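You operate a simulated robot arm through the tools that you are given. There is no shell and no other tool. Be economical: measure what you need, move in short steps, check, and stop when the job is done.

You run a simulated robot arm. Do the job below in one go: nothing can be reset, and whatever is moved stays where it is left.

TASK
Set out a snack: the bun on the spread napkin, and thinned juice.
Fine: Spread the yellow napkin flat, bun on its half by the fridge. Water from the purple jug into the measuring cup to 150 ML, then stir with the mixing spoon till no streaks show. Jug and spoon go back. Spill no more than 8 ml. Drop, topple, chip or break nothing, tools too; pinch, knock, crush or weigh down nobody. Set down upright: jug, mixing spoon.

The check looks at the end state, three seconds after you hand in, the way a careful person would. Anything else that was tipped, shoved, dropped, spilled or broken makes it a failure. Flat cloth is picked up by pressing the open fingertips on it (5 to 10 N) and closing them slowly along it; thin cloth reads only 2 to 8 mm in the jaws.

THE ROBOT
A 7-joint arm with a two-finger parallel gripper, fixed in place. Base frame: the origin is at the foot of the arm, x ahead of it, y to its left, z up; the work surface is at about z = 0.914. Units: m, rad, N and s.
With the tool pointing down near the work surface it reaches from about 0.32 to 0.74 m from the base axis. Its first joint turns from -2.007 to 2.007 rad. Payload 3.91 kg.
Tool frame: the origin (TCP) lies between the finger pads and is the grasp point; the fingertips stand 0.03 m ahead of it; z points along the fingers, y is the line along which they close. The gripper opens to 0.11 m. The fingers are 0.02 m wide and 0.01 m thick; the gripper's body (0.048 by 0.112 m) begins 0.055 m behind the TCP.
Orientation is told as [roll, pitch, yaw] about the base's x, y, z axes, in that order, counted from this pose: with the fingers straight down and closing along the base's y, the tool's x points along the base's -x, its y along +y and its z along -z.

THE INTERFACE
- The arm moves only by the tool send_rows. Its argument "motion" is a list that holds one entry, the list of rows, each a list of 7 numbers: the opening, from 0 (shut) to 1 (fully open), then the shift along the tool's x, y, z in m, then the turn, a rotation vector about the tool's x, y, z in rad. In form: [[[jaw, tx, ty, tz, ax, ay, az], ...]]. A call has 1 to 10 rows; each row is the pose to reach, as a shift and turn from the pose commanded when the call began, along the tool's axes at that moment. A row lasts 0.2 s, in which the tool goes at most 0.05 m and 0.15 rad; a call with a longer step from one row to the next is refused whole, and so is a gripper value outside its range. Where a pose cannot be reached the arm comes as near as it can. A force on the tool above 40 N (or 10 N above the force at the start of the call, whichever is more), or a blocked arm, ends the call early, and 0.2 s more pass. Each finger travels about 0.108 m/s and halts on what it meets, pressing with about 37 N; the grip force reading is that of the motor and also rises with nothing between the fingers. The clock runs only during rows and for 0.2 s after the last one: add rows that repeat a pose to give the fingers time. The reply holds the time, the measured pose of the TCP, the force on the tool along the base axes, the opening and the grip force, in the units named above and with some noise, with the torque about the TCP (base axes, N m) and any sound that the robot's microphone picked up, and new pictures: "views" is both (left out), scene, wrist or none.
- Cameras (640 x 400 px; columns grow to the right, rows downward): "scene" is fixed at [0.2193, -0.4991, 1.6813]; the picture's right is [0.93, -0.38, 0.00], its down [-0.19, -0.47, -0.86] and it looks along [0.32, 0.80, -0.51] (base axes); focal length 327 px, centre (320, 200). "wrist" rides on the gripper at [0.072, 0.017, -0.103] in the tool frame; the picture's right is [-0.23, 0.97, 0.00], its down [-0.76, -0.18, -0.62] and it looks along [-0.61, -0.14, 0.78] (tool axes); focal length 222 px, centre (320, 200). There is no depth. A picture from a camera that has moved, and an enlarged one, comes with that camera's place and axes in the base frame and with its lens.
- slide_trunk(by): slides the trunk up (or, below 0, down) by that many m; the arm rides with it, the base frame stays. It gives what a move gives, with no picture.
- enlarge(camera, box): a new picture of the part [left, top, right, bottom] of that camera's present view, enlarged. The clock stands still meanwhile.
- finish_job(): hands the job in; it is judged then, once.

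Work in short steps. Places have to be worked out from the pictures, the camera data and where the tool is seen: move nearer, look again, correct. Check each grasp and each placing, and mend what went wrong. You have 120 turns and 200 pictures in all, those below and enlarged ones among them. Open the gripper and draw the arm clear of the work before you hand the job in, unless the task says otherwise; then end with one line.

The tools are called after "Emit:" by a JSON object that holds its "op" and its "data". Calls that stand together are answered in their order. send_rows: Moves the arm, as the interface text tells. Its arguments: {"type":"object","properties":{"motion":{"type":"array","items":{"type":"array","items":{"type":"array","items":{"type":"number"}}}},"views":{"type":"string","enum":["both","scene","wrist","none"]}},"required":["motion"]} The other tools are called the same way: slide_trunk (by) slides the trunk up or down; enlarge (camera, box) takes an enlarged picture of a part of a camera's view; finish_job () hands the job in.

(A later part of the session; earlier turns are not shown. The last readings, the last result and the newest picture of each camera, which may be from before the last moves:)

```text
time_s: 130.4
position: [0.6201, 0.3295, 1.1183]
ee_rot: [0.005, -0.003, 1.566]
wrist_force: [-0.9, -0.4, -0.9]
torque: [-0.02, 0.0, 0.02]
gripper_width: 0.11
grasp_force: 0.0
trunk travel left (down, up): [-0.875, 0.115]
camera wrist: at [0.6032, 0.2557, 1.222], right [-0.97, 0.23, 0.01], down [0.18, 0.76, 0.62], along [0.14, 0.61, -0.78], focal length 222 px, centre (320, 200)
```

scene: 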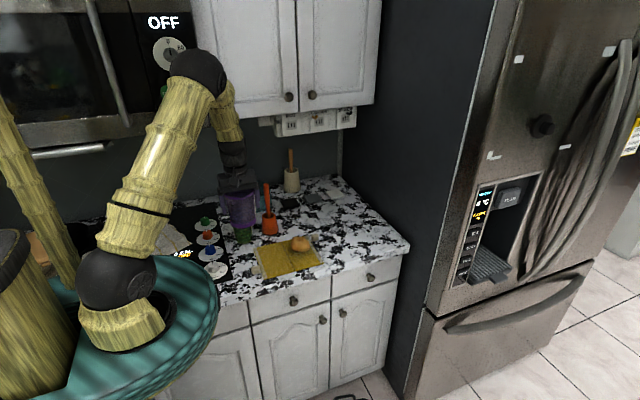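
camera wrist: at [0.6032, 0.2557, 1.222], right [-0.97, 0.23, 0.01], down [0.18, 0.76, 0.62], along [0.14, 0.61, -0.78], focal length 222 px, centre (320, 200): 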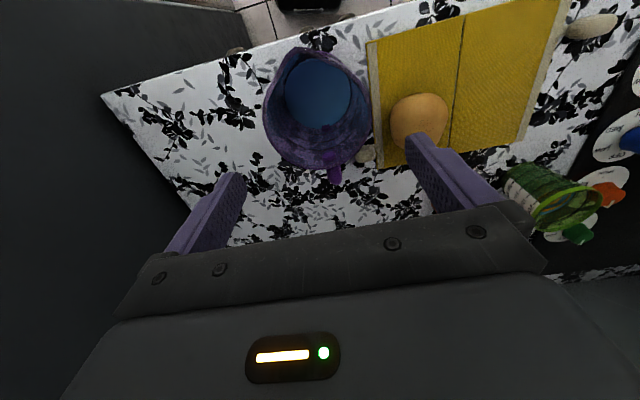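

Jug fine. Back to the 45° pose for the return trip.

Emit:
{"op": "send_rows", "data": {"motion": [[[1, 0.02, 0, -0.005, 0, -0.12, 0], [1, 0.04, 0, -0.005, 0, -0.25, 0], [1, 0.06, 0, 0, 0, -0.38, 0], [1, 0.073, 0, 0.01, 0, -0.51, 0], [1, 0.073, 0, 0.02, 0, -0.65, 0], [1, 0.073, 0.001, 0.033, 0, -0.783, 0], [1, 0.073, 0.001, 0.033, 0, -0.783, 0]]], "views": "none"}}

Emit:
{"op": "enlarge", "data": {"camera": "wrist", "box": [200, 0, 480, 175]}}

```text
time_s: 132.0
position: [0.6156, 0.2578, 1.0866]
ee_rot: [0.003, -0.784, 1.567]
wrist_force: [-1.2, -0.2, 0.4]
torque: [-0.01, -0.03, -0.04]
gripper_width: 0.1104
grasp_force: 0.0
trunk travel left (down, up): [-0.875, 0.115]
```

```text
2.29 times, centred on (340, 88) of wrist
camera zoom: at [0.5991, 0.133, 1.1095], right [-0.97, 0.16, 0.16], down [0.18, 0.1, 0.98], along [0.14, 0.98, -0.12], focal length 508 px, centre (274, 457)
```

zoom: 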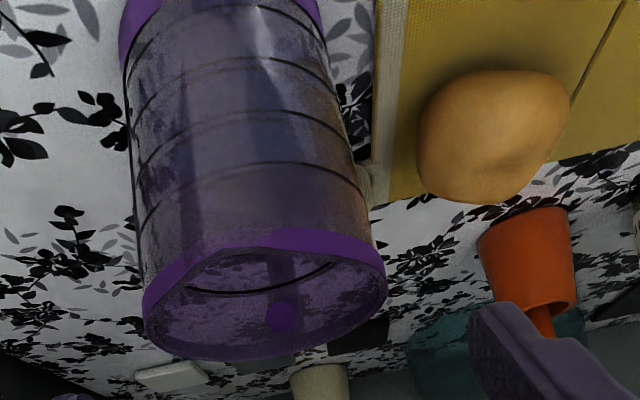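

Emit:
{"op": "send_rows", "data": {"motion": [[[1, 0, -0.004, 0.02, 0, 0, 0], [1, 0, -0.004, 0.045, 0, 0, 0], [1, 0.0014, -0.004, 0.07, 0, 0, 0], [1, 0.0014, -0.004, 0.09, 0, 0, 0], [1, 0.0014, -0.004, 0.1015, 0, 0, 0], [0.92, 0.0014, -0.004, 0.1015, 0, 0, 0], [0.85, 0.0014, -0.004, 0.1015, 0, 0, 0], [0.78, 0.0014, -0.004, 0.1015, 0, 0, 0], [0.75, 0.0014, -0.004, 0.1015, 0, 0, 0], [0.75, 0.0014, -0.004, 0.1015, 0, 0, 0]]], "views": "wrist"}}

```text
time_s: 134.2
position: [0.6218, 0.328, 1.0128]
ee_rot: [0.007, -0.784, 1.564]
wrist_force: [-0.3, 0.6, -0.7]
torque: [0.05, -0.09, 0.02]
gripper_width: 0.0947
grasp_force: 36.7
trunk travel left (down, up): [-0.875, 0.115]
camera wrist: at [0.6055, 0.203, 1.0352], right [-0.97, 0.17, 0.16], down [0.18, 0.1, 0.98], along [0.15, 0.98, -0.13], focal length 222 px, centre (320, 200)
```

wrist: 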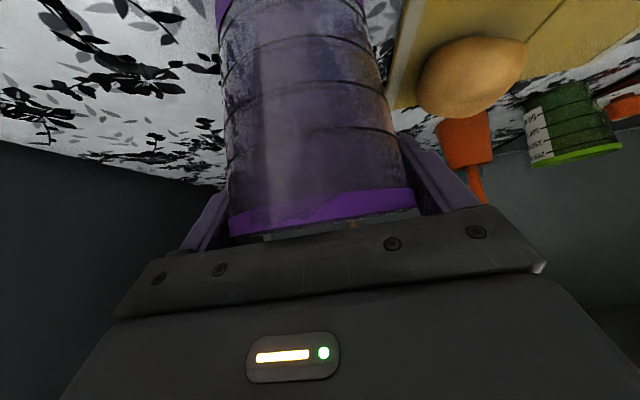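

Gripped at 94.7 mm. A quick zoom on the cup's label from here to confirm the 150 reading.

Emit:
{"op": "enlarge", "data": {"camera": "wrist", "box": [510, 75, 630, 175]}}

```text
4.00 times, centred on (570, 125) of wrist
camera zoom: at [0.6055, 0.203, 1.0352], right [-0.97, 0.17, 0.16], down [0.18, 0.1, 0.98], along [0.15, 0.98, -0.13], focal length 888 px, centre (-680, 500)
```

zoom: 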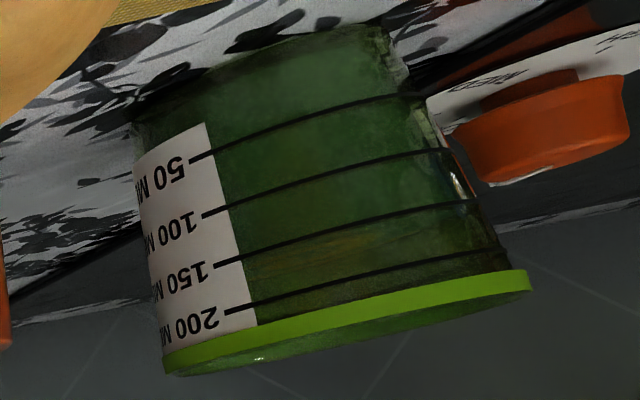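

Level is at the 150 mark. Lift the jug and carry it back towards its place.

Emit:
{"op": "send_rows", "data": {"motion": [[[0.75, -0.004, 0, -0.004, 0, 0, 0], [0.75, -0.012, 0, -0.012, 0, 0, 0], [0.75, -0.025, 0, -0.025, 0, 0, 0], [0.75, -0.04, 0, -0.04, 0, 0, 0], [0.75, -0.056, 0, -0.056, 0, 0, 0], [0.75, -0.07, 0, -0.07, 0, 0, 0], [0.75, -0.082, 0, -0.082, 0, 0, 0], [0.75, -0.0884, 0, -0.0884, 0, 0, 0]]], "views": "none"}}

Emit:
{"op": "send_rows", "data": {"motion": [[[0.75, -0.008, 0.003, 0.008, 0, 0, 0], [0.75, -0.024, 0.011, 0.024, 0, 0, 0], [0.75, -0.047, 0.022, 0.047, 0, 0, 0], [0.75, -0.074, 0.034, 0.074, 0, 0, 0], [0.75, -0.102, 0.047, 0.102, 0, 0, 0], [0.75, -0.13, 0.06, 0.13, 0, 0, 0], [0.75, -0.157, 0.072, 0.157, 0, 0, 0], [0.75, -0.181, 0.083, 0.181, 0, 0, 0], [0.75, -0.2, 0.092, 0.2, 0, 0, 0], [0.75, -0.2107, 0.096, 0.2107, 0, 0, 0]]], "views": "both"}}

```text
time_s: 136.0
position: [0.6238, 0.3286, 1.1382]
ee_rot: [0.008, -0.782, 1.563]
wrist_force: [-0.2, -0.2, -3.0]
torque: [0.01, 0.01, 0.03]
gripper_width: 0.0948
grasp_force: 36.8
trunk travel left (down, up): [-0.875, 0.115]
```

```text
time_s: 138.2
position: [0.527, 0.6271, 1.1376]
ee_rot: [0.007, -0.783, 1.561]
wrist_force: [0.9, 0.2, -1.8]
torque: [-0.02, -0.02, 0.0]
gripper_width: 0.0948
grasp_force: 37.1
trunk travel left (down, up): [-0.875, 0.115]
camera wrist: at [0.511, 0.5018, 1.1597], right [-0.97, 0.17, 0.16], down [0.18, 0.1, 0.98], along [0.15, 0.98, -0.13], focal length 222 px, centre (320, 200)
```

scene: 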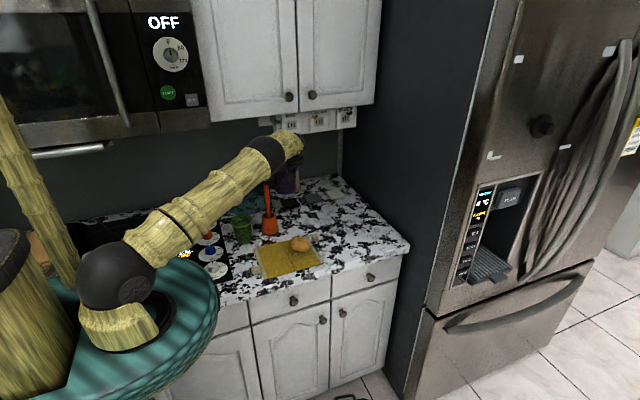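
wrist: 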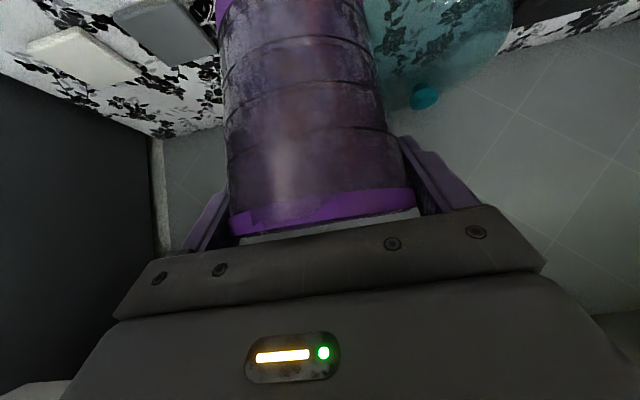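

Lower to just above the counter at the original place.

Emit:
{"op": "send_rows", "data": {"motion": [[[0.75, 0.006, 0.0015, 0.006, 0, 0, 0], [0.75, 0.018, 0.0015, 0.018, 0, 0, 0], [0.75, 0.034, 0.0015, 0.034, 0, 0, 0], [0.75, 0.05, 0.0015, 0.05, 0, 0, 0], [0.75, 0.064, 0.0015, 0.064, 0, 0, 0], [0.75, 0.075, 0.0015, 0.075, 0, 0, 0], [0.75, 0.082, 0.0015, 0.082, 0, 0, 0], [0.75, 0.0845, 0.0015, 0.0845, 0, 0, 0], [0.75, 0.086, 0.0015, 0.086, 0, 0, 0]]], "views": "none"}}

```text
time_s: 140.2
position: [0.5253, 0.6275, 1.015]
ee_rot: [0.007, -0.783, 1.561]
wrist_force: [0.5, -0.3, -1.5]
torque: [0.03, -0.02, -0.01]
gripper_width: 0.0951
grasp_force: 37.1
trunk travel left (down, up): [-0.875, 0.115]
```

Emit:
{"op": "send_rows", "data": {"motion": [[[0.75, 0.001, 0, 0.001, 0, 0, 0], [0.75, 0.0017, 0, 0.0017, 0, 0, 0], [0.75, 0.0017, 0, 0.0017, 0, 0, 0]]], "views": "none"}}

```text
time_s: 141.0
position: [0.526, 0.6265, 1.013]
ee_rot: [0.006, -0.783, 1.561]
wrist_force: [-0.1, 0.5, -2.1]
torque: [0.01, 0.01, 0.03]
gripper_width: 0.0946
grasp_force: 36.9
trunk travel left (down, up): [-0.875, 0.115]
```

Still carrying the weight; a millimetre or so more.

Emit:
{"op": "send_rows", "data": {"motion": [[[0.75, 0.001, 0, 0.001, 0, 0, 0], [0.75, 0.0016, 0, 0.0016, 0, 0, 0], [0.75, 0.0016, 0, 0.0016, 0, 0, 0]]], "views": "wrist"}}

```text
time_s: 141.8
position: [0.5248, 0.6262, 1.0127]
ee_rot: [0.004, -0.784, 1.565]
wrist_force: [0.8, 1.2, 5.0]
torque: [0.19, -0.24, -0.01]
gripper_width: 0.0946
grasp_force: 36.6
trunk travel left (down, up): [-0.875, 0.115]
camera wrist: at [0.5093, 0.501, 1.0349], right [-0.97, 0.17, 0.16], down [0.18, 0.1, 0.98], along [0.15, 0.98, -0.12], focal length 222 px, centre (320, 200)
```

wrist: 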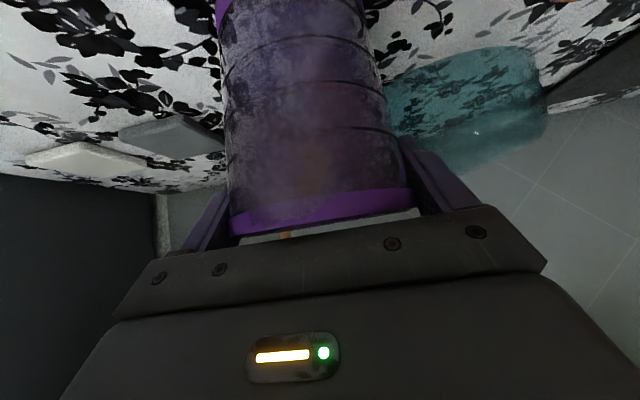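

Grounded (+5 N), view matches the original. Open and retreat along the tool axis.

Emit:
{"op": "send_rows", "data": {"motion": [[[0.85, 0, 0, 0, 0, 0, 0], [0.95, 0, 0, 0, 0, 0, 0], [1, 0, 0, 0, 0, 0, 0], [1, 0, 0, 0, 0, 0, 0], [1, 0, 0, -0.02, 0, 0, 0], [1, 0, 0, -0.05, 0, 0, 0], [1, 0, 0, -0.09, 0, 0, 0], [1, 0, 0, -0.13, 0, 0, 0]]], "views": "wrist"}}

Emit:
{"op": "enlarge", "data": {"camera": "scene", "box": [235, 150, 345, 250]}}

```text
time_s: 143.6
position: [0.525, 0.5326, 1.1036]
ee_rot: [0.007, -0.784, 1.563]
wrist_force: [-0.3, 0.1, 0.4]
torque: [0.01, -0.02, 0.02]
gripper_width: 0.1099
grasp_force: 0.0
trunk travel left (down, up): [-0.875, 0.115]
camera wrist: at [0.5089, 0.408, 1.1256], right [-0.97, 0.16, 0.16], down [0.18, 0.1, 0.98], along [0.14, 0.98, -0.13], focal length 222 px, centre (320, 200)
```

wrist: 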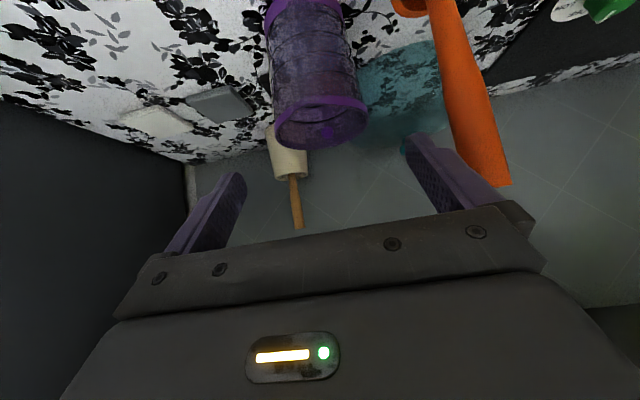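

```text
4.00 times, centred on (290, 200) of scene
camera zoom: at [0.2193, -0.4991, 1.6813], right [0.93, -0.38, 0.0], down [-0.19, -0.47, -0.86], along [0.32, 0.8, -0.51], focal length 1308 px, centre (440, 200)
```

zoom: 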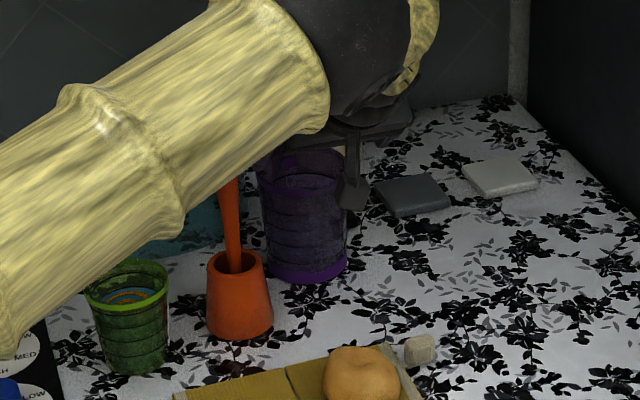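

Jug is back upright at its place. Next the orange mixing spoon. I go up to a vertical pose over the front area first, so I can lower the trunk (to keep the elbow off the cabinet).

Emit:
{"op": "send_rows", "data": {"motion": [[[0.9, -0.004, 0.007, -0.02, 0, 0.05, 0], [0.8, -0.008, 0.015, -0.04, 0, 0.13, 0], [0.7, -0.012, 0.022, -0.06, 0, 0.22, 0], [0.6, -0.016, 0.03, -0.085, 0, 0.32, 0], [0.5, -0.02, 0.037, -0.11, 0, 0.42, 0], [0.5, -0.024, 0.045, -0.13, 0, 0.52, 0], [0.5, -0.028, 0.055, -0.15, 0, 0.61, 0], [0.5, -0.032, 0.062, -0.17, 0, 0.7, 0], [0.5, -0.036, 0.07, -0.188, 0, 0.77, 0], [0.5, -0.0378, 0.075, -0.197, 0, 0.784, 0]]], "views": "none"}}

Emit:
{"op": "slide_trunk", "data": {"by": -0.12}}

```text
time_s: 145.8
position: [0.4521, 0.4212, 1.2703]
ee_rot: [0.004, -0.001, 1.565]
wrist_force: [-0.4, -0.9, 1.0]
torque: [-0.02, -0.04, -0.02]
gripper_width: 0.055
grasp_force: 0.1
trunk travel left (down, up): [-0.875, 0.115]
```

```text
time_s: 147.3
position: [0.4512, 0.4222, 1.1508]
ee_rot: [0.005, 0.001, 1.565]
wrist_force: [-0.3, 0.0, 0.0]
torque: [0.01, 0.02, 0.02]
gripper_width: 0.0545
grasp_force: 0.0
trunk travel left (down, up): [-0.755, 0.235]
```

Emit:
{"op": "send_rows", "data": {"motion": [[[0.7, -0.012, 0.005, -0.025, 0, 0, 0], [0.9, -0.025, 0.01, -0.05, 0, 0, 0], [0.9, -0.04, 0.016, -0.08, 0, 0, 0], [0.9, -0.05, 0.021, -0.1, 0, 0, 0], [0.9, -0.05, 0.021, -0.1, 0, 0, 0]]], "views": "both"}}

Emit:
{"op": "enlarge", "data": {"camera": "scene", "box": [230, 175, 294, 240]}}

```text
time_s: 148.5
position: [0.4285, 0.4723, 1.2521]
ee_rot: [0.006, 0.0, 1.568]
wrist_force: [0.1, -0.3, -0.2]
torque: [0.0, 0.01, -0.01]
gripper_width: 0.0991
grasp_force: 0.0
trunk travel left (down, up): [-0.755, 0.235]
camera wrist: at [0.4124, 0.3989, 1.3547], right [-0.97, 0.23, 0.0], down [0.18, 0.76, 0.62], along [0.14, 0.61, -0.78], focal length 222 px, centre (320, 200)
```

scene: 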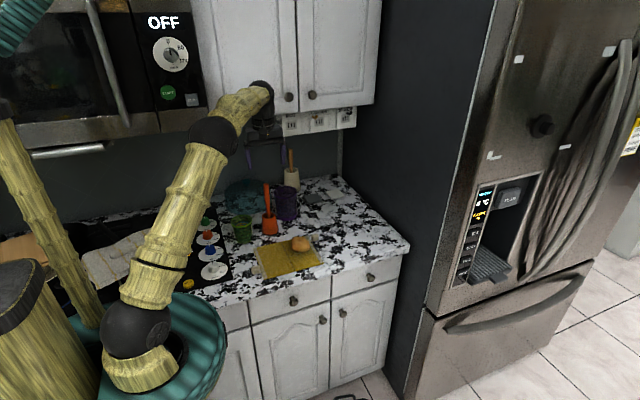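
wrist: 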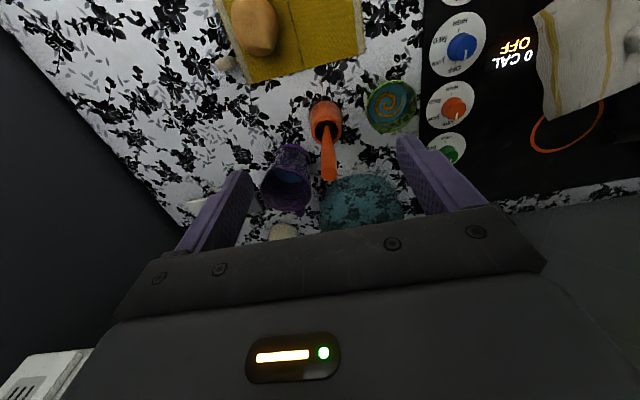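

```text
6.15 times, centred on (262, 208) of scene
camera zoom: at [0.2193, -0.4991, 1.6813], right [0.93, -0.38, 0.0], down [-0.19, -0.47, -0.86], along [0.32, 0.8, -0.51], focal length 2012 px, centre (677, 154)
```

zoom: 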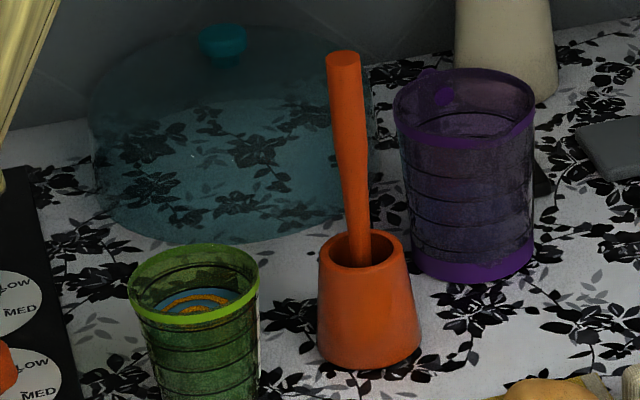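

Spoon handle top is at ≈(0.434, 0.560, 1.106), leaning ~8° to +y. I approach from above with jaws half open, to z=1.075.

Emit:
{"op": "send_rows", "data": {"motion": [[[0.6, -0.03, -0.003, 0.01, 0, 0, 0], [0.5, -0.06, -0.005, 0.025, 0, 0, 0], [0.5, -0.083, -0.0065, 0.05, 0, 0, 0], [0.5, -0.083, -0.0065, 0.08, 0, 0, 0], [0.5, -0.083, -0.0065, 0.11, 0, 0, 0], [0.5, -0.083, -0.0065, 0.11, 0, 0, 0]]], "views": "both"}}

Emit:
{"op": "enlarge", "data": {"camera": "scene", "box": [230, 165, 294, 230]}}

```text
time_s: 149.9
position: [0.4368, 0.5532, 1.1409]
ee_rot: [0.004, -0.001, 1.566]
wrist_force: [0.0, -0.2, -0.1]
torque: [0.0, 0.0, -0.02]
gripper_width: 0.0548
grasp_force: 0.1
out of reach, approached as far as the arm can: row 3
trunk travel left (down, up): [-0.755, 0.235]
camera wrist: at [0.4199, 0.4797, 1.2447], right [-0.97, 0.23, 0.0], down [0.18, 0.76, 0.62], along [0.14, 0.61, -0.78], focal length 222 px, centre (320, 200)
```

scene: 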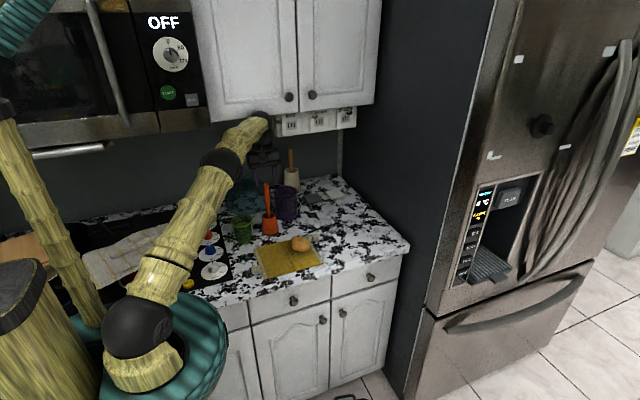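
wrist: 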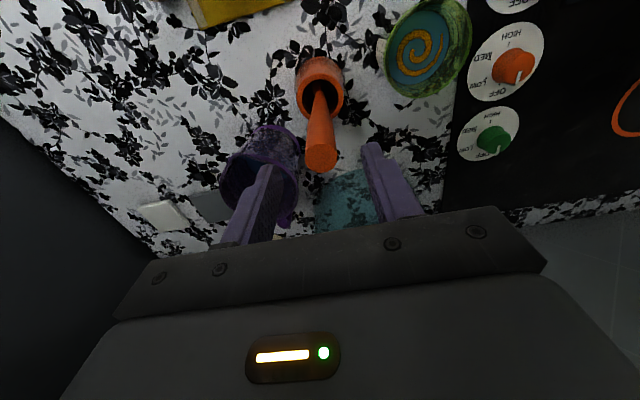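

```text
6.15 times, centred on (262, 198) of scene
camera zoom: at [0.2193, -0.4991, 1.6813], right [0.93, -0.38, 0.0], down [-0.19, -0.47, -0.86], along [0.32, 0.8, -0.51], focal length 2012 px, centre (677, 215)
```

zoom: 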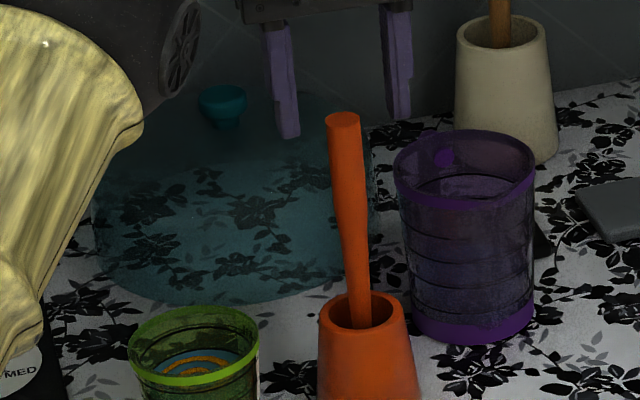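

Handle at grip height is (0.4355, 0.547). Descend and close.

Emit:
{"op": "send_rows", "data": {"motion": [[[0.5, 0.005, 0.001, 0.02, 0, 0, 0], [0.5, 0.006, 0.001, 0.045, 0, 0, 0], [0.5, 0.006, 0.001, 0.066, 0, 0, 0], [0.4, 0.006, 0.001, 0.066, 0, 0, 0], [0.3, 0.006, 0.001, 0.066, 0, 0, 0], [0.2, 0.006, 0.001, 0.066, 0, 0, 0], [0.1, 0.006, 0.001, 0.066, 0, 0, 0], [0.1, 0.006, 0.001, 0.066, 0, 0, 0]]], "views": "wrist"}}

```text
time_s: 151.7
position: [0.4329, 0.5505, 1.0728]
ee_rot: [0.004, 0.0, 1.566]
wrist_force: [-1.0, -0.4, 0.1]
torque: [-0.02, 0.05, 0.01]
gripper_width: 0.0201
grasp_force: 37.4
trunk travel left (down, up): [-0.755, 0.235]
camera wrist: at [0.4179, 0.4767, 1.1776], right [-0.97, 0.23, 0.0], down [0.18, 0.76, 0.62], along [0.14, 0.61, -0.78], focal length 222 px, centre (320, 200)
```

wrist: 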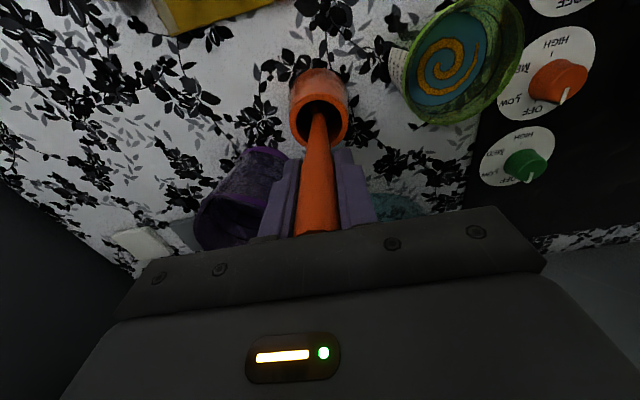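

Handle gripped (20 mm). Pull it up slowly along its lean and check the holder stays.

Emit:
{"op": "send_rows", "data": {"motion": [[[0.1, -0.001, 0, -0.01, 0, 0, 0], [0.1, -0.003, 0, -0.025, 0, 0, 0], [0.1, -0.006, 0, -0.045, 0, 0, 0], [0.1, -0.008, 0, -0.065, 0, 0, 0], [0.1, -0.01, 0, -0.085, 0, 0, 0], [0.1, -0.01, 0, -0.105, 0, 0, 0], [0.1, -0.01, 0, -0.125, 0, 0, 0], [0.1, -0.01, 0, -0.135, 0, 0, 0]]], "views": "wrist"}}

Emit:
{"op": "enlarge", "data": {"camera": "scene", "box": [225, 155, 295, 245]}}

```text
time_s: 153.5
position: [0.4285, 0.548, 1.2057]
ee_rot: [0.003, -0.001, 1.568]
wrist_force: [-0.9, 0.5, -0.2]
torque: [0.02, 0.01, 0.0]
gripper_width: 0.0203
grasp_force: 37.7
out of reach, approached as far as the arm can: row 6, 7, 8
trunk travel left (down, up): [-0.755, 0.235]
camera wrist: at [0.413, 0.4747, 1.3101], right [-0.97, 0.23, 0.0], down [0.18, 0.76, 0.62], along [0.14, 0.61, -0.78], focal length 222 px, centre (320, 200)
```

wrist: 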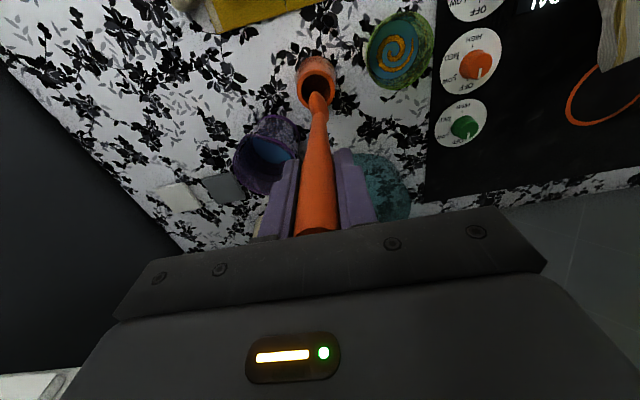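

```text
4.44 times, centred on (260, 200) of scene
camera zoom: at [0.2193, -0.4991, 1.6813], right [0.93, -0.38, 0.0], down [-0.19, -0.47, -0.86], along [0.32, 0.8, -0.51], focal length 1453 px, centre (587, 200)
```

zoom: 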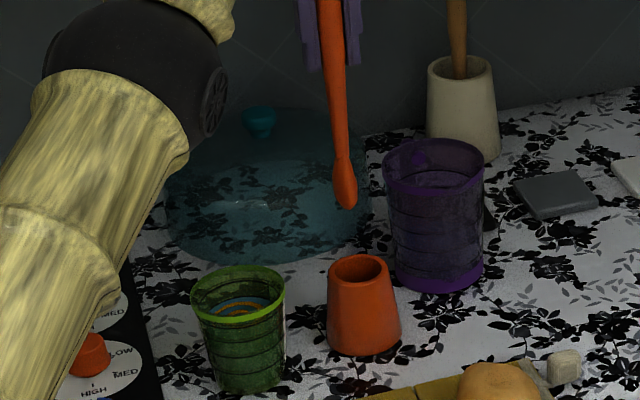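

Spoon is free: bulb tip about 15 cm below the TCP, holder unmoved. Move over the cup centre (≈0.325, 0.527).

Emit:
{"op": "send_rows", "data": {"motion": [[[0.1, 0.004, 0.015, 0, 0, 0, 0], [0.1, 0.01, 0.04, 0, 0, 0, 0], [0.1, 0.015, 0.07, 0, 0, 0, 0], [0.1, 0.02, 0.095, 0, 0, 0, 0], [0.1, 0.02, 0.1105, 0, 0, 0, 0], [0.1, 0.02, 0.1105, 0, 0, 0, 0]]], "views": "wrist"}}

Emit:
{"op": "enlarge", "data": {"camera": "scene", "box": [215, 165, 285, 255]}}

```text
time_s: 154.9
position: [0.3189, 0.527, 1.2053]
ee_rot: [0.006, 0.0, 1.566]
wrist_force: [1.0, -0.1, 0.1]
torque: [0.02, 0.02, 0.04]
gripper_width: 0.0198
grasp_force: 37.4
trunk travel left (down, up): [-0.755, 0.235]
camera wrist: at [0.3025, 0.4542, 1.3081], right [-0.97, 0.23, 0.0], down [0.18, 0.76, 0.62], along [0.14, 0.61, -0.78], focal length 222 px, centre (320, 200)
```

wrist: 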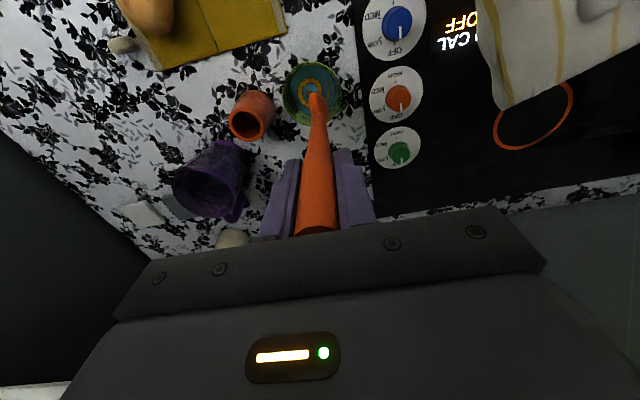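

```text
4.44 times, centred on (250, 210) of scene
camera zoom: at [0.2193, -0.4991, 1.6813], right [0.93, -0.38, 0.0], down [-0.19, -0.47, -0.86], along [0.32, 0.8, -0.51], focal length 1453 px, centre (631, 156)
```

zoom: 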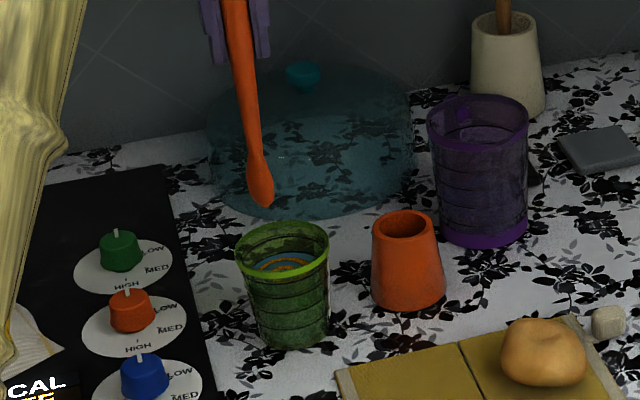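

Tip is ~1.1 cm to -x of the cup centre (0.330, 0.521). Correct and lower the spoon into the cup, tip to about 2 cm above the bottom.

Emit:
{"op": "send_rows", "data": {"motion": [[[0.1, -0.004, -0.006, 0, 0, 0, 0], [0.1, -0.0075, -0.011, 0, 0, 0, 0], [0.1, -0.0075, -0.011, 0.02, 0, 0, 0], [0.1, -0.0075, -0.011, 0.045, 0, 0, 0], [0.1, -0.0075, -0.011, 0.07, 0, 0, 0], [0.1, -0.0075, -0.011, 0.09, 0, 0, 0], [0.1, -0.0075, -0.011, 0.105, 0, 0, 0], [0.1, -0.0075, -0.011, 0.112, 0, 0, 0]]], "views": "wrist"}}

Emit:
{"op": "enlarge", "data": {"camera": "scene", "box": [223, 195, 268, 250]}}

```text
time_s: 156.7
position: [0.328, 0.5354, 1.0913]
ee_rot: [0.005, 0.0, 1.566]
wrist_force: [0.2, 0.1, 0.3]
torque: [-0.01, 0.03, -0.01]
gripper_width: 0.0195
grasp_force: 36.7
trunk travel left (down, up): [-0.755, 0.235]
camera wrist: at [0.313, 0.4622, 1.1956], right [-0.97, 0.23, 0.0], down [0.18, 0.76, 0.62], along [0.14, 0.61, -0.78], focal length 222 px, centre (320, 200)
```

wrist: 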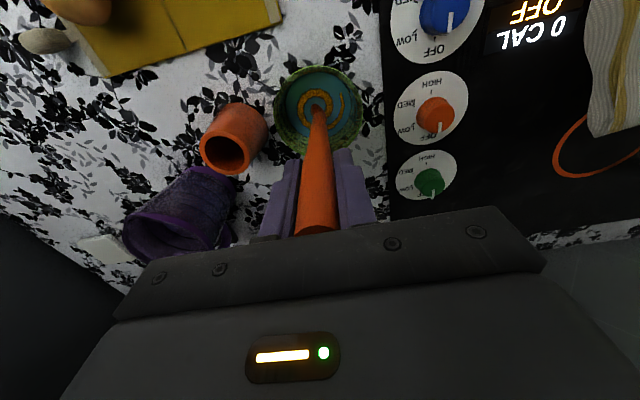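

```text
7.27 times, centred on (246, 222) of scene
camera zoom: at [0.2193, -0.4991, 1.6813], right [0.93, -0.38, 0.0], down [-0.19, -0.47, -0.86], along [0.32, 0.8, -0.51], focal length 2378 px, centre (862, 36)
```

zoom: 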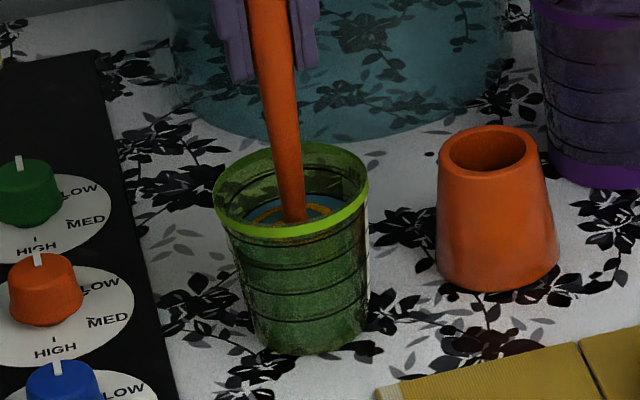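

Spoon stands in the swirl's centre. Stir in gentle circles of 12 mm radius.

Emit:
{"op": "send_rows", "data": {"motion": [[[0.1, 0.012, 0, 0.008, 0, 0, 0], [0.1, 0.0085, 0.0085, 0.008, 0, 0, 0], [0.1, 0, 0.012, 0.008, 0, 0, 0], [0.1, -0.0085, 0.0085, 0.008, 0, 0, 0], [0.1, -0.012, 0, 0.008, 0, 0, 0], [0.1, -0.0085, -0.0085, 0.008, 0, 0, 0], [0.1, 0, -0.012, 0.008, 0, 0, 0], [0.1, 0.0085, -0.0085, 0.008, 0, 0, 0], [0.1, 0.012, 0, 0.008, 0, 0, 0], [0.1, 0, 0, 0.008, 0, 0, 0]]], "views": "wrist"}}

Emit:
{"op": "enlarge", "data": {"camera": "scene", "box": [228, 215, 260, 243]}}

```text
time_s: 158.9
position: [0.3296, 0.5364, 1.0832]
ee_rot: [0.005, 0.0, 1.567]
wrist_force: [0.5, 0.4, -0.1]
torque: [0.0, 0.03, 0.02]
gripper_width: 0.0196
grasp_force: 36.7
trunk travel left (down, up): [-0.755, 0.235]
camera wrist: at [0.3131, 0.4631, 1.1876], right [-0.97, 0.23, 0.0], down [0.18, 0.76, 0.62], along [0.14, 0.61, -0.78], focal length 222 px, centre (320, 200)
```

wrist: 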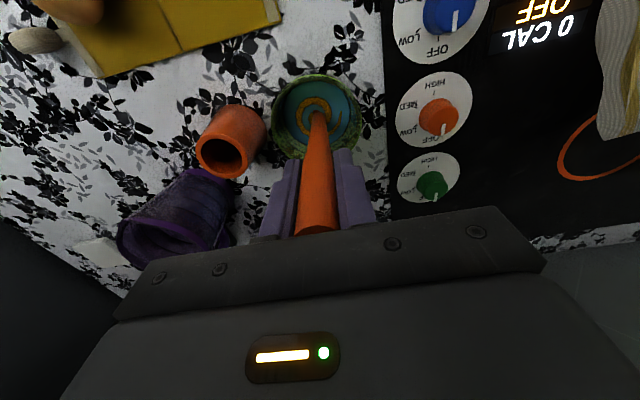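

```text
14.29 times, centred on (244, 229) of scene
camera zoom: at [0.2193, -0.4991, 1.6813], right [0.93, -0.38, 0.0], down [-0.19, -0.47, -0.86], along [0.32, 0.8, -0.51], focal length 4671 px, centre (1406, -214)
```

zoom: 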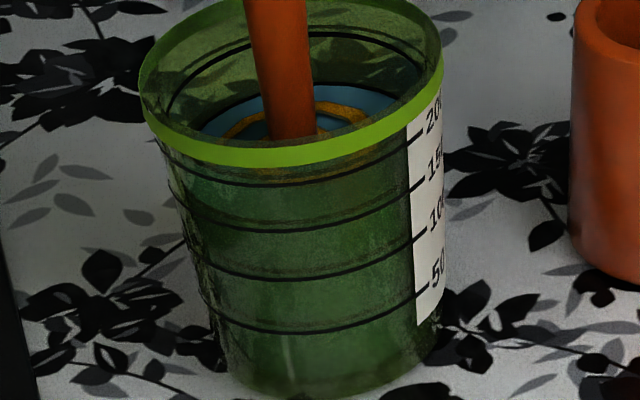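

Streaks remain, and the cup turned a little on its spot (the tip must have brushed the narrow bottom). I raise the tip 12 mm, use a smaller radius, and keep stirring.

Emit:
{"op": "send_rows", "data": {"motion": [[[0.1, 0, 0, -0.012, 0, 0, 0], [0.1, 0.009, 0, -0.012, 0, 0, 0], [0.1, 0.0045, 0.0078, -0.012, 0, 0, 0], [0.1, -0.0045, 0.0078, -0.012, 0, 0, 0], [0.1, -0.009, 0, -0.012, 0, 0, 0], [0.1, -0.0045, -0.0078, -0.012, 0, 0, 0], [0.1, 0.0045, -0.0078, -0.012, 0, 0, 0], [0.1, 0.009, 0, -0.012, 0, 0, 0], [0.1, 0.0045, 0.0078, -0.012, 0, 0, 0], [0.1, -0.0045, 0.0078, -0.012, 0, 0, 0]]], "views": "none"}}

Emit:
{"op": "send_rows", "data": {"motion": [[[0.1, -0.0045, -0.0078, 0, 0, 0, 0], [0.1, 0, -0.0156, 0, 0, 0, 0], [0.1, 0.009, -0.0156, 0, 0, 0, 0], [0.1, 0.0135, -0.0078, 0, 0, 0, 0], [0.1, 0.009, 0, 0, 0, 0, 0], [0.1, 0, 0, 0, 0, 0, 0], [0.1, -0.0045, -0.0078, 0, 0, 0, 0], [0.1, 0, -0.0156, 0, 0, 0, 0], [0.1, 0.009, -0.0156, 0, 0, 0, 0], [0.1, 0.0135, -0.0078, 0, 0, 0, 0]]], "views": "none"}}

Emit:
{"op": "enlarge", "data": {"camera": "scene", "box": [228, 215, 260, 243]}}

```text
time_s: 161.1
position: [0.3223, 0.5407, 1.0965]
ee_rot: [0.005, 0.0, 1.569]
wrist_force: [-1.1, 0.2, -0.2]
torque: [0.0, 0.0, 0.0]
gripper_width: 0.0194
grasp_force: 37.1
trunk travel left (down, up): [-0.755, 0.235]
```

```text
time_s: 163.3
position: [0.3278, 0.5266, 1.0974]
ee_rot: [0.004, 0.0, 1.565]
wrist_force: [-0.5, 0.0, -0.4]
torque: [-0.01, 0.03, -0.02]
gripper_width: 0.0196
grasp_force: 36.7
trunk travel left (down, up): [-0.755, 0.235]
```

```text
14.29 times, centred on (244, 229) of scene
camera zoom: at [0.2193, -0.4991, 1.6813], right [0.93, -0.38, 0.0], down [-0.19, -0.47, -0.86], along [0.32, 0.8, -0.51], focal length 4671 px, centre (1406, -214)
```

zoom: 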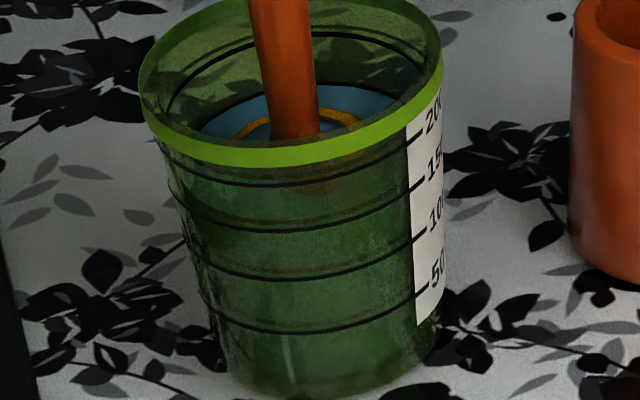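

The streaks are thinning. Continue a bit brisker for several more turns.

Emit:
{"op": "send_rows", "data": {"motion": [[[0.1, 0.002, 0, 0, 0, 0, 0], [0.1, -0.0056, 0.0105, 0, 0, 0, 0], [0.1, -0.0179, 0.0065, 0, 0, 0, 0], [0.1, -0.0179, -0.0065, 0, 0, 0, 0], [0.1, -0.0056, -0.0105, 0, 0, 0, 0], [0.1, 0.002, 0, 0, 0, 0, 0], [0.1, -0.0056, 0.0105, 0, 0, 0, 0], [0.1, -0.0179, 0.0065, 0, 0, 0, 0], [0.1, -0.0179, -0.0065, 0, 0, 0, 0], [0.1, -0.0056, -0.0105, 0, 0, 0, 0]]], "views": "none"}}

Emit:
{"op": "send_rows", "data": {"motion": [[[0.1, 0.0076, 0.0105, 0, 0, 0, 0], [0.1, 0, 0.021, 0, 0, 0, 0], [0.1, -0.0123, 0.017, 0, 0, 0, 0], [0.1, -0.0123, 0.004, 0, 0, 0, 0], [0.1, 0, 0, 0, 0, 0, 0], [0.1, 0.0076, 0.0105, 0, 0, 0, 0], [0.1, 0, 0.021, 0, 0, 0, 0], [0.1, -0.0123, 0.017, 0, 0, 0, 0], [0.1, -0.0123, 0.004, 0, 0, 0, 0], [0.1, 0, 0, 0, 0, 0, 0]]], "views": "none"}}

Emit:
{"op": "send_rows", "data": {"motion": [[[0.1, 0.0076, 0.0105, 0, 0, 0, 0], [0.1, 0, 0.021, 0, 0, 0, 0], [0.1, -0.0123, 0.017, 0, 0, 0, 0], [0.1, -0.0123, 0.004, 0, 0, 0, 0], [0.1, 0, 0, 0, 0, 0, 0], [0.1, 0.0076, 0.0105, 0, 0, 0, 0], [0.1, 0, 0.021, 0, 0, 0, 0], [0.1, -0.0123, 0.017, 0, 0, 0, 0], [0.1, -0.0123, 0.004, 0, 0, 0, 0], [0.1, 0, 0, 0, 0, 0, 0]]], "views": "none"}}

Emit:
{"op": "enlarge", "data": {"camera": "scene", "box": [228, 215, 260, 243]}}

```text
time_s: 165.5
position: [0.3383, 0.5313, 1.0967]
ee_rot: [0.004, 0.001, 1.567]
wrist_force: [0.4, 0.3, 0.1]
torque: [-0.02, -0.01, -0.03]
gripper_width: 0.0194
grasp_force: 37.4
trunk travel left (down, up): [-0.755, 0.235]
```

```text
time_s: 167.7
position: [0.3394, 0.5317, 1.0977]
ee_rot: [0.003, 0.0, 1.568]
wrist_force: [0.1, -0.4, 0.1]
torque: [0.02, -0.01, 0.04]
gripper_width: 0.0192
grasp_force: 36.9
trunk travel left (down, up): [-0.755, 0.235]
```

```text
time_s: 169.9
position: [0.3388, 0.5324, 1.0969]
ee_rot: [0.004, 0.0, 1.568]
wrist_force: [0.9, 0.3, 0.2]
torque: [0.0, -0.01, -0.02]
gripper_width: 0.0193
grasp_force: 36.7
trunk travel left (down, up): [-0.755, 0.235]
```

```text
14.29 times, centred on (244, 229) of scene
camera zoom: at [0.2193, -0.4991, 1.6813], right [0.93, -0.38, 0.0], down [-0.19, -0.47, -0.86], along [0.32, 0.8, -0.51], focal length 4671 px, centre (1406, -214)
```

zoom: 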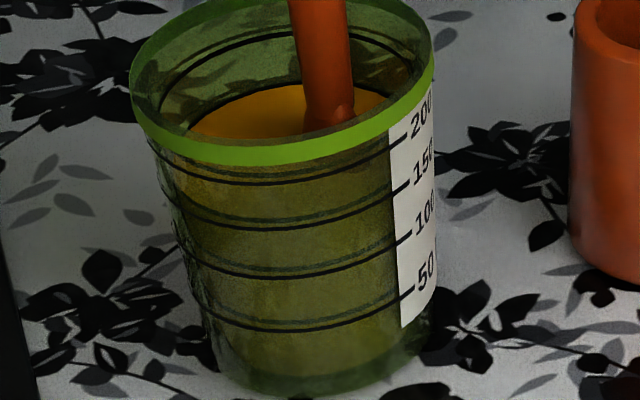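

No streaks left: uniform colour. Centre the spoon and lift it straight out, pausing over the cup for drips.

Emit:
{"op": "send_rows", "data": {"motion": [[[0.1, -0.0034, 0.0115, 0, 0, 0, 0], [0.1, -0.0034, 0.0115, -0.01, 0, 0, 0], [0.1, -0.0034, 0.0115, -0.03, 0, 0, 0], [0.1, -0.0034, 0.0115, -0.055, 0, 0, 0], [0.1, -0.0034, 0.0115, -0.08, 0, 0, 0], [0.1, -0.0034, 0.0115, -0.1, 0, 0, 0], [0.1, -0.0034, 0.0115, -0.112, 0, 0, 0], [0.1, -0.0034, 0.0115, -0.112, 0, 0, 0], [0.1, -0.0034, 0.0115, -0.112, 0, 0, 0], [0.1, -0.0034, 0.0115, -0.112, 0, 0, 0]]], "views": "wrist"}}

Emit:
{"op": "enlarge", "data": {"camera": "scene", "box": [223, 195, 273, 250]}}

```text
time_s: 172.1
position: [0.3293, 0.5359, 1.2086]
ee_rot: [0.005, 0.0, 1.565]
wrist_force: [-0.4, 0.1, 0.0]
torque: [0.04, -0.02, -0.01]
gripper_width: 0.0194
grasp_force: 37.0
trunk travel left (down, up): [-0.755, 0.235]
camera wrist: at [0.313, 0.4631, 1.3123], right [-0.97, 0.23, 0.0], down [0.18, 0.76, 0.62], along [0.14, 0.61, -0.78], focal length 222 px, centre (320, 200)
```

wrist: 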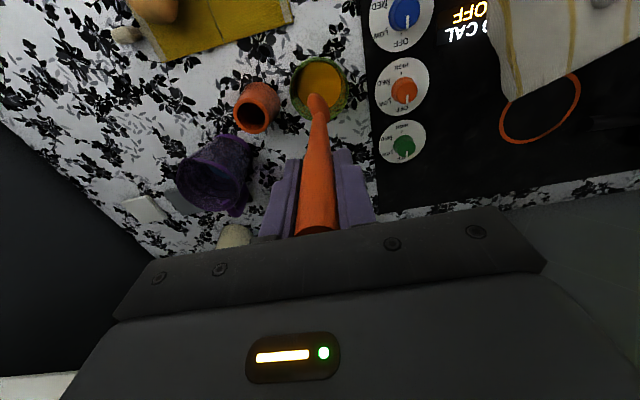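

```text
7.27 times, centred on (248, 222) of scene
camera zoom: at [0.2193, -0.4991, 1.6813], right [0.93, -0.38, 0.0], down [-0.19, -0.47, -0.86], along [0.32, 0.8, -0.51], focal length 2378 px, centre (844, 36)
```

zoom: 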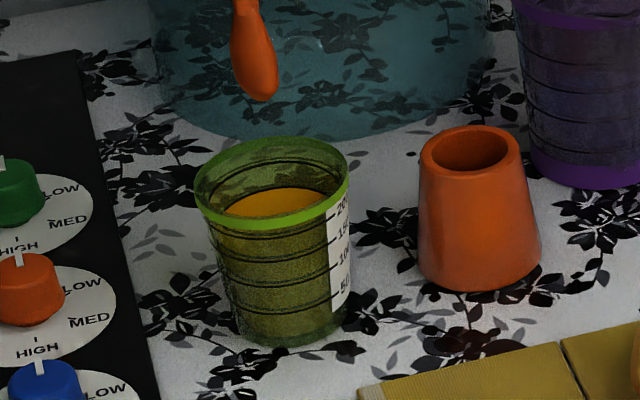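

Now move the spoon back over its holder at the pose where it came out.

Emit:
{"op": "send_rows", "data": {"motion": [[[0.1, -0.002, -0.015, 0, 0, 0, 0], [0.1, -0.005, -0.04, 0, 0, 0, 0], [0.1, -0.009, -0.07, 0, 0, 0, 0], [0.1, -0.013, -0.093, 0.003, 0, 0, 0], [0.1, -0.0146, -0.104, 0.008, 0, 0, 0], [0.1, -0.0146, -0.104, 0.012, 0, 0, 0], [0.1, -0.0146, -0.104, 0.012, 0, 0, 0]]], "views": "wrist"}}

Emit:
{"op": "enlarge", "data": {"camera": "scene", "box": [243, 180, 293, 240]}}

```text
time_s: 173.7
position: [0.4325, 0.5489, 1.1951]
ee_rot: [0.004, 0.0, 1.566]
wrist_force: [-0.3, -0.2, -0.9]
torque: [0.02, -0.01, 0.0]
gripper_width: 0.0193
grasp_force: 37.1
trunk travel left (down, up): [-0.755, 0.235]
camera wrist: at [0.4161, 0.4759, 1.2987], right [-0.97, 0.23, 0.0], down [0.18, 0.76, 0.62], along [0.14, 0.61, -0.78], focal length 222 px, centre (320, 200)
```

wrist: 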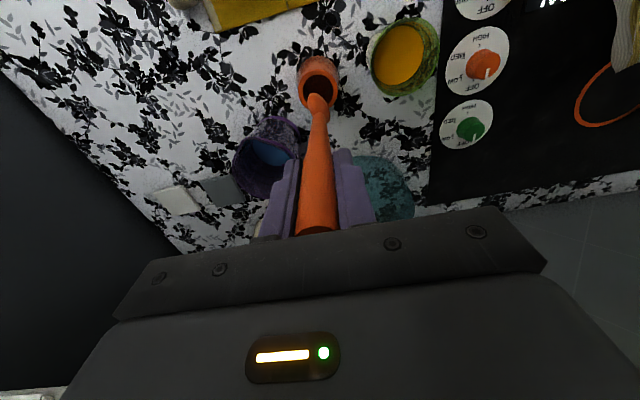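

```text
6.67 times, centred on (268, 210) of scene
camera zoom: at [0.2193, -0.4991, 1.6813], right [0.93, -0.38, 0.0], down [-0.19, -0.47, -0.86], along [0.32, 0.8, -0.51], focal length 2180 px, centre (667, 133)
```

zoom: 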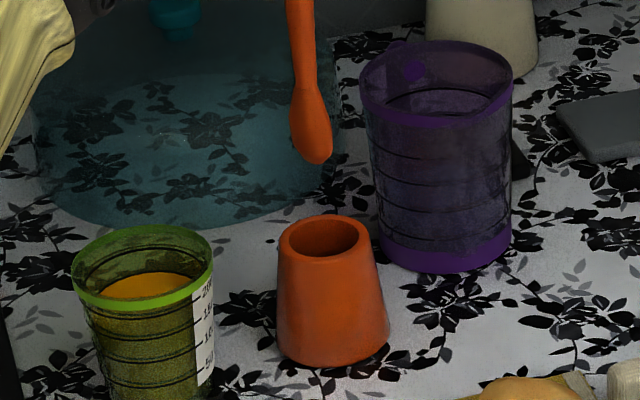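

Tip is over the holder's mouth (within ~5 mm). Lower to the original height.

Emit:
{"op": "send_rows", "data": {"motion": [[[0.1, -0.002, 0, 0.015, 0, 0, 0], [0.1, -0.002, 0, 0.035, 0, 0, 0], [0.1, -0.002, 0, 0.055, 0, 0, 0], [0.1, -0.002, 0, 0.075, 0, 0, 0], [0.1, -0.002, 0, 0.095, 0, 0, 0], [0.1, -0.002, 0, 0.11, 0, 0, 0], [0.1, -0.002, 0, 0.118, 0, 0, 0], [0.1, -0.002, 0, 0.121, 0, 0, 0]]], "views": "wrist"}}

Emit:
{"op": "enlarge", "data": {"camera": "scene", "box": [243, 180, 293, 240]}}

```text
time_s: 175.5
position: [0.4317, 0.5507, 1.0773]
ee_rot: [0.003, -0.003, 1.567]
wrist_force: [0.8, -0.3, 8.1]
torque: [0.02, -0.02, 0.01]
gripper_width: 0.0193
grasp_force: 36.9
trunk travel left (down, up): [-0.755, 0.235]
camera wrist: at [0.4161, 0.478, 1.18], right [-0.97, 0.23, 0.0], down [0.18, 0.76, 0.62], along [0.14, 0.61, -0.78], focal length 222 px, centre (320, 200)
```

wrist: 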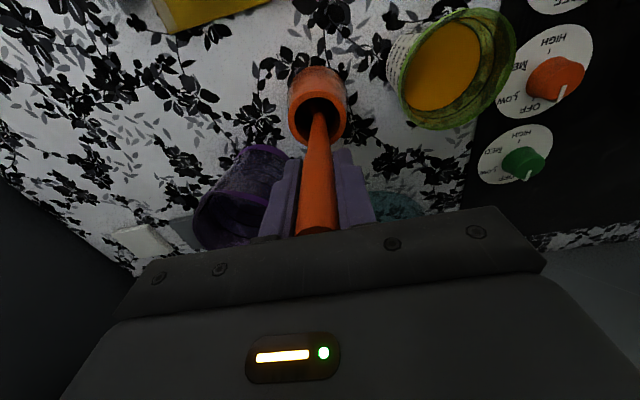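

```text
6.67 times, centred on (268, 210) of scene
camera zoom: at [0.2193, -0.4991, 1.6813], right [0.93, -0.38, 0.0], down [-0.19, -0.47, -0.86], along [0.32, 0.8, -0.51], focal length 2180 px, centre (667, 133)
```

zoom: 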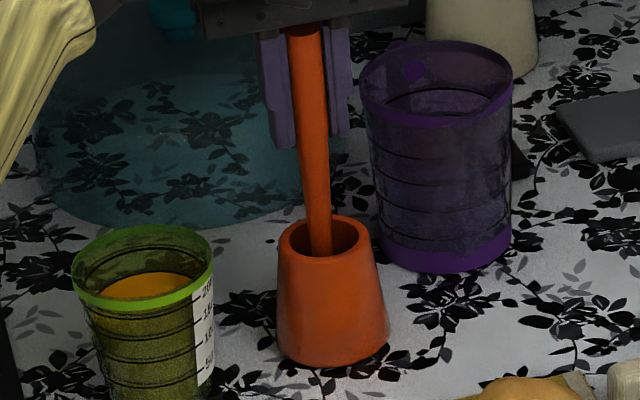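

Spoon's bottom has touched (8 N). Release slowly and rise straight up.

Emit:
{"op": "send_rows", "data": {"motion": [[[0.1, 0, 0, -0.002, 0, 0, 0], [0.25, 0, 0, -0.002, 0, 0, 0], [0.4, 0, 0, -0.002, 0, 0, 0], [0.5, 0, 0, -0.002, 0, 0, 0], [0.5, 0, 0, -0.002, 0, 0, 0], [0.5, 0, 0, -0.03, 0, 0, 0], [0.5, 0, 0, -0.06, 0, 0, 0], [0.5, 0, 0, -0.09, 0, 0, 0], [0.5, 0.03, 0, -0.11, 0, 0, 0], [0.5, 0.07, 0, -0.12, 0, 0, 0]]], "views": "wrist"}}

Emit:
{"op": "enlarge", "data": {"camera": "scene", "box": [225, 170, 345, 280]}}

```text
time_s: 177.7
position: [0.4316, 0.4777, 1.1955]
ee_rot: [0.004, -0.001, 1.567]
wrist_force: [-0.3, -0.6, 1.0]
torque: [0.01, -0.02, -0.01]
gripper_width: 0.0551
grasp_force: 0.0
trunk travel left (down, up): [-0.755, 0.235]
camera wrist: at [0.4151, 0.4045, 1.2985], right [-0.97, 0.23, 0.0], down [0.18, 0.76, 0.62], along [0.14, 0.61, -0.78], focal length 222 px, centre (320, 200)
```

wrist: 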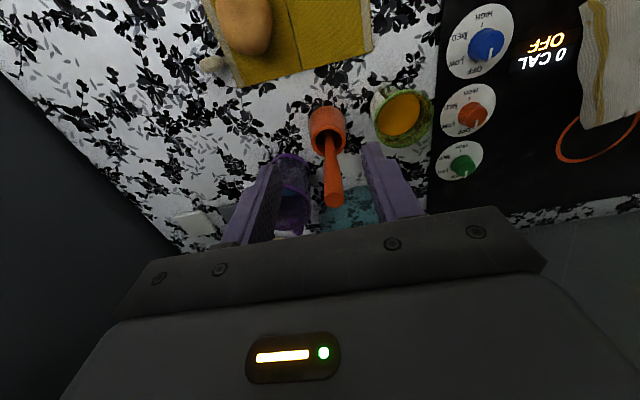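

```text
3.64 times, centred on (285, 225) of scene
camera zoom: at [0.2193, -0.4991, 1.6813], right [0.93, -0.38, 0.0], down [-0.19, -0.47, -0.86], along [0.32, 0.8, -0.51], focal length 1189 px, centre (447, 109)
```

zoom: 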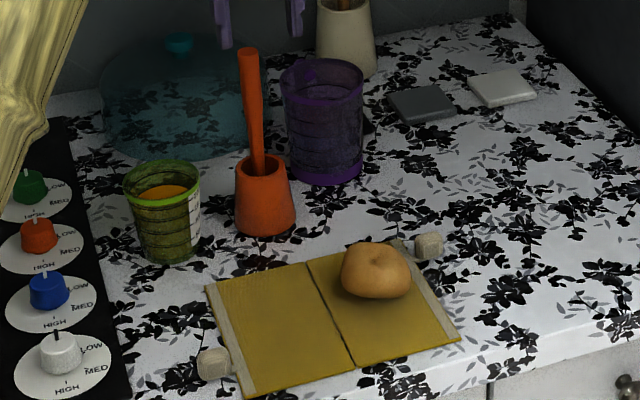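

Everything stands in place. One last reading of the level, while drawing the arm back and restoring the trunk.

Emit:
{"op": "send_rows", "data": {"motion": [[[0.8, 0.03, 0.008, -0.02, 0, 0, 0], [1, 0.06, 0.016, -0.03, 0, 0, 0], [1, 0.09, 0.024, -0.03, 0, 0, 0], [1, 0.1, 0.03, -0.03, 0, 0, 0]]], "views": "none"}}

Emit:
{"op": "slide_trunk", "data": {"by": 0.12}}

Emit:
{"op": "enlarge", "data": {"camera": "scene", "box": [228, 213, 260, 241]}}

Emit:
{"op": "enlarge", "data": {"camera": "scene", "box": [205, 150, 355, 290]}}

```text
time_s: 178.7
position: [0.4018, 0.3813, 1.2252]
ee_rot: [0.004, 0.001, 1.568]
wrist_force: [-0.3, -0.4, -0.6]
torque: [0.01, 0.03, 0.0]
gripper_width: 0.1102
grasp_force: 0.0
trunk travel left (down, up): [-0.755, 0.235]
```

```text
time_s: 180.2
position: [0.4019, 0.3806, 1.3443]
ee_rot: [0.005, 0.001, 1.567]
wrist_force: [0.2, 0.3, 0.2]
torque: [-0.01, -0.02, -0.02]
gripper_width: 0.1098
grasp_force: 0.1
trunk travel left (down, up): [-0.875, 0.115]
```

```text
14.29 times, centred on (244, 227) of scene
camera zoom: at [0.2193, -0.4991, 1.6813], right [0.93, -0.38, 0.0], down [-0.19, -0.47, -0.86], along [0.32, 0.8, -0.51], focal length 4671 px, centre (1406, -186)
```

zoom: 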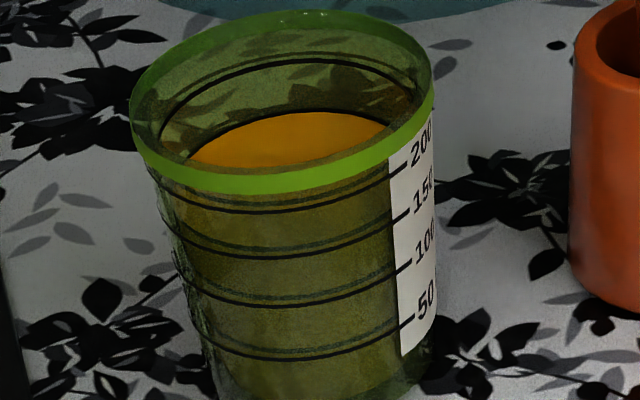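

```text
2.86 times, centred on (280, 220) of scene
camera zoom: at [0.2193, -0.4991, 1.6813], right [0.93, -0.38, 0.0], down [-0.19, -0.47, -0.86], along [0.32, 0.8, -0.51], focal length 934 px, centre (434, 143)
```

zoom: 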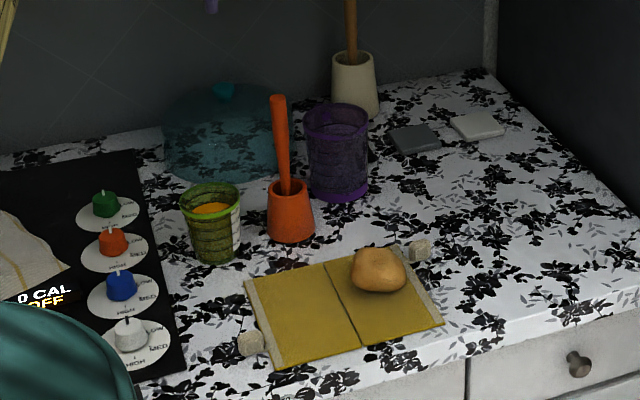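

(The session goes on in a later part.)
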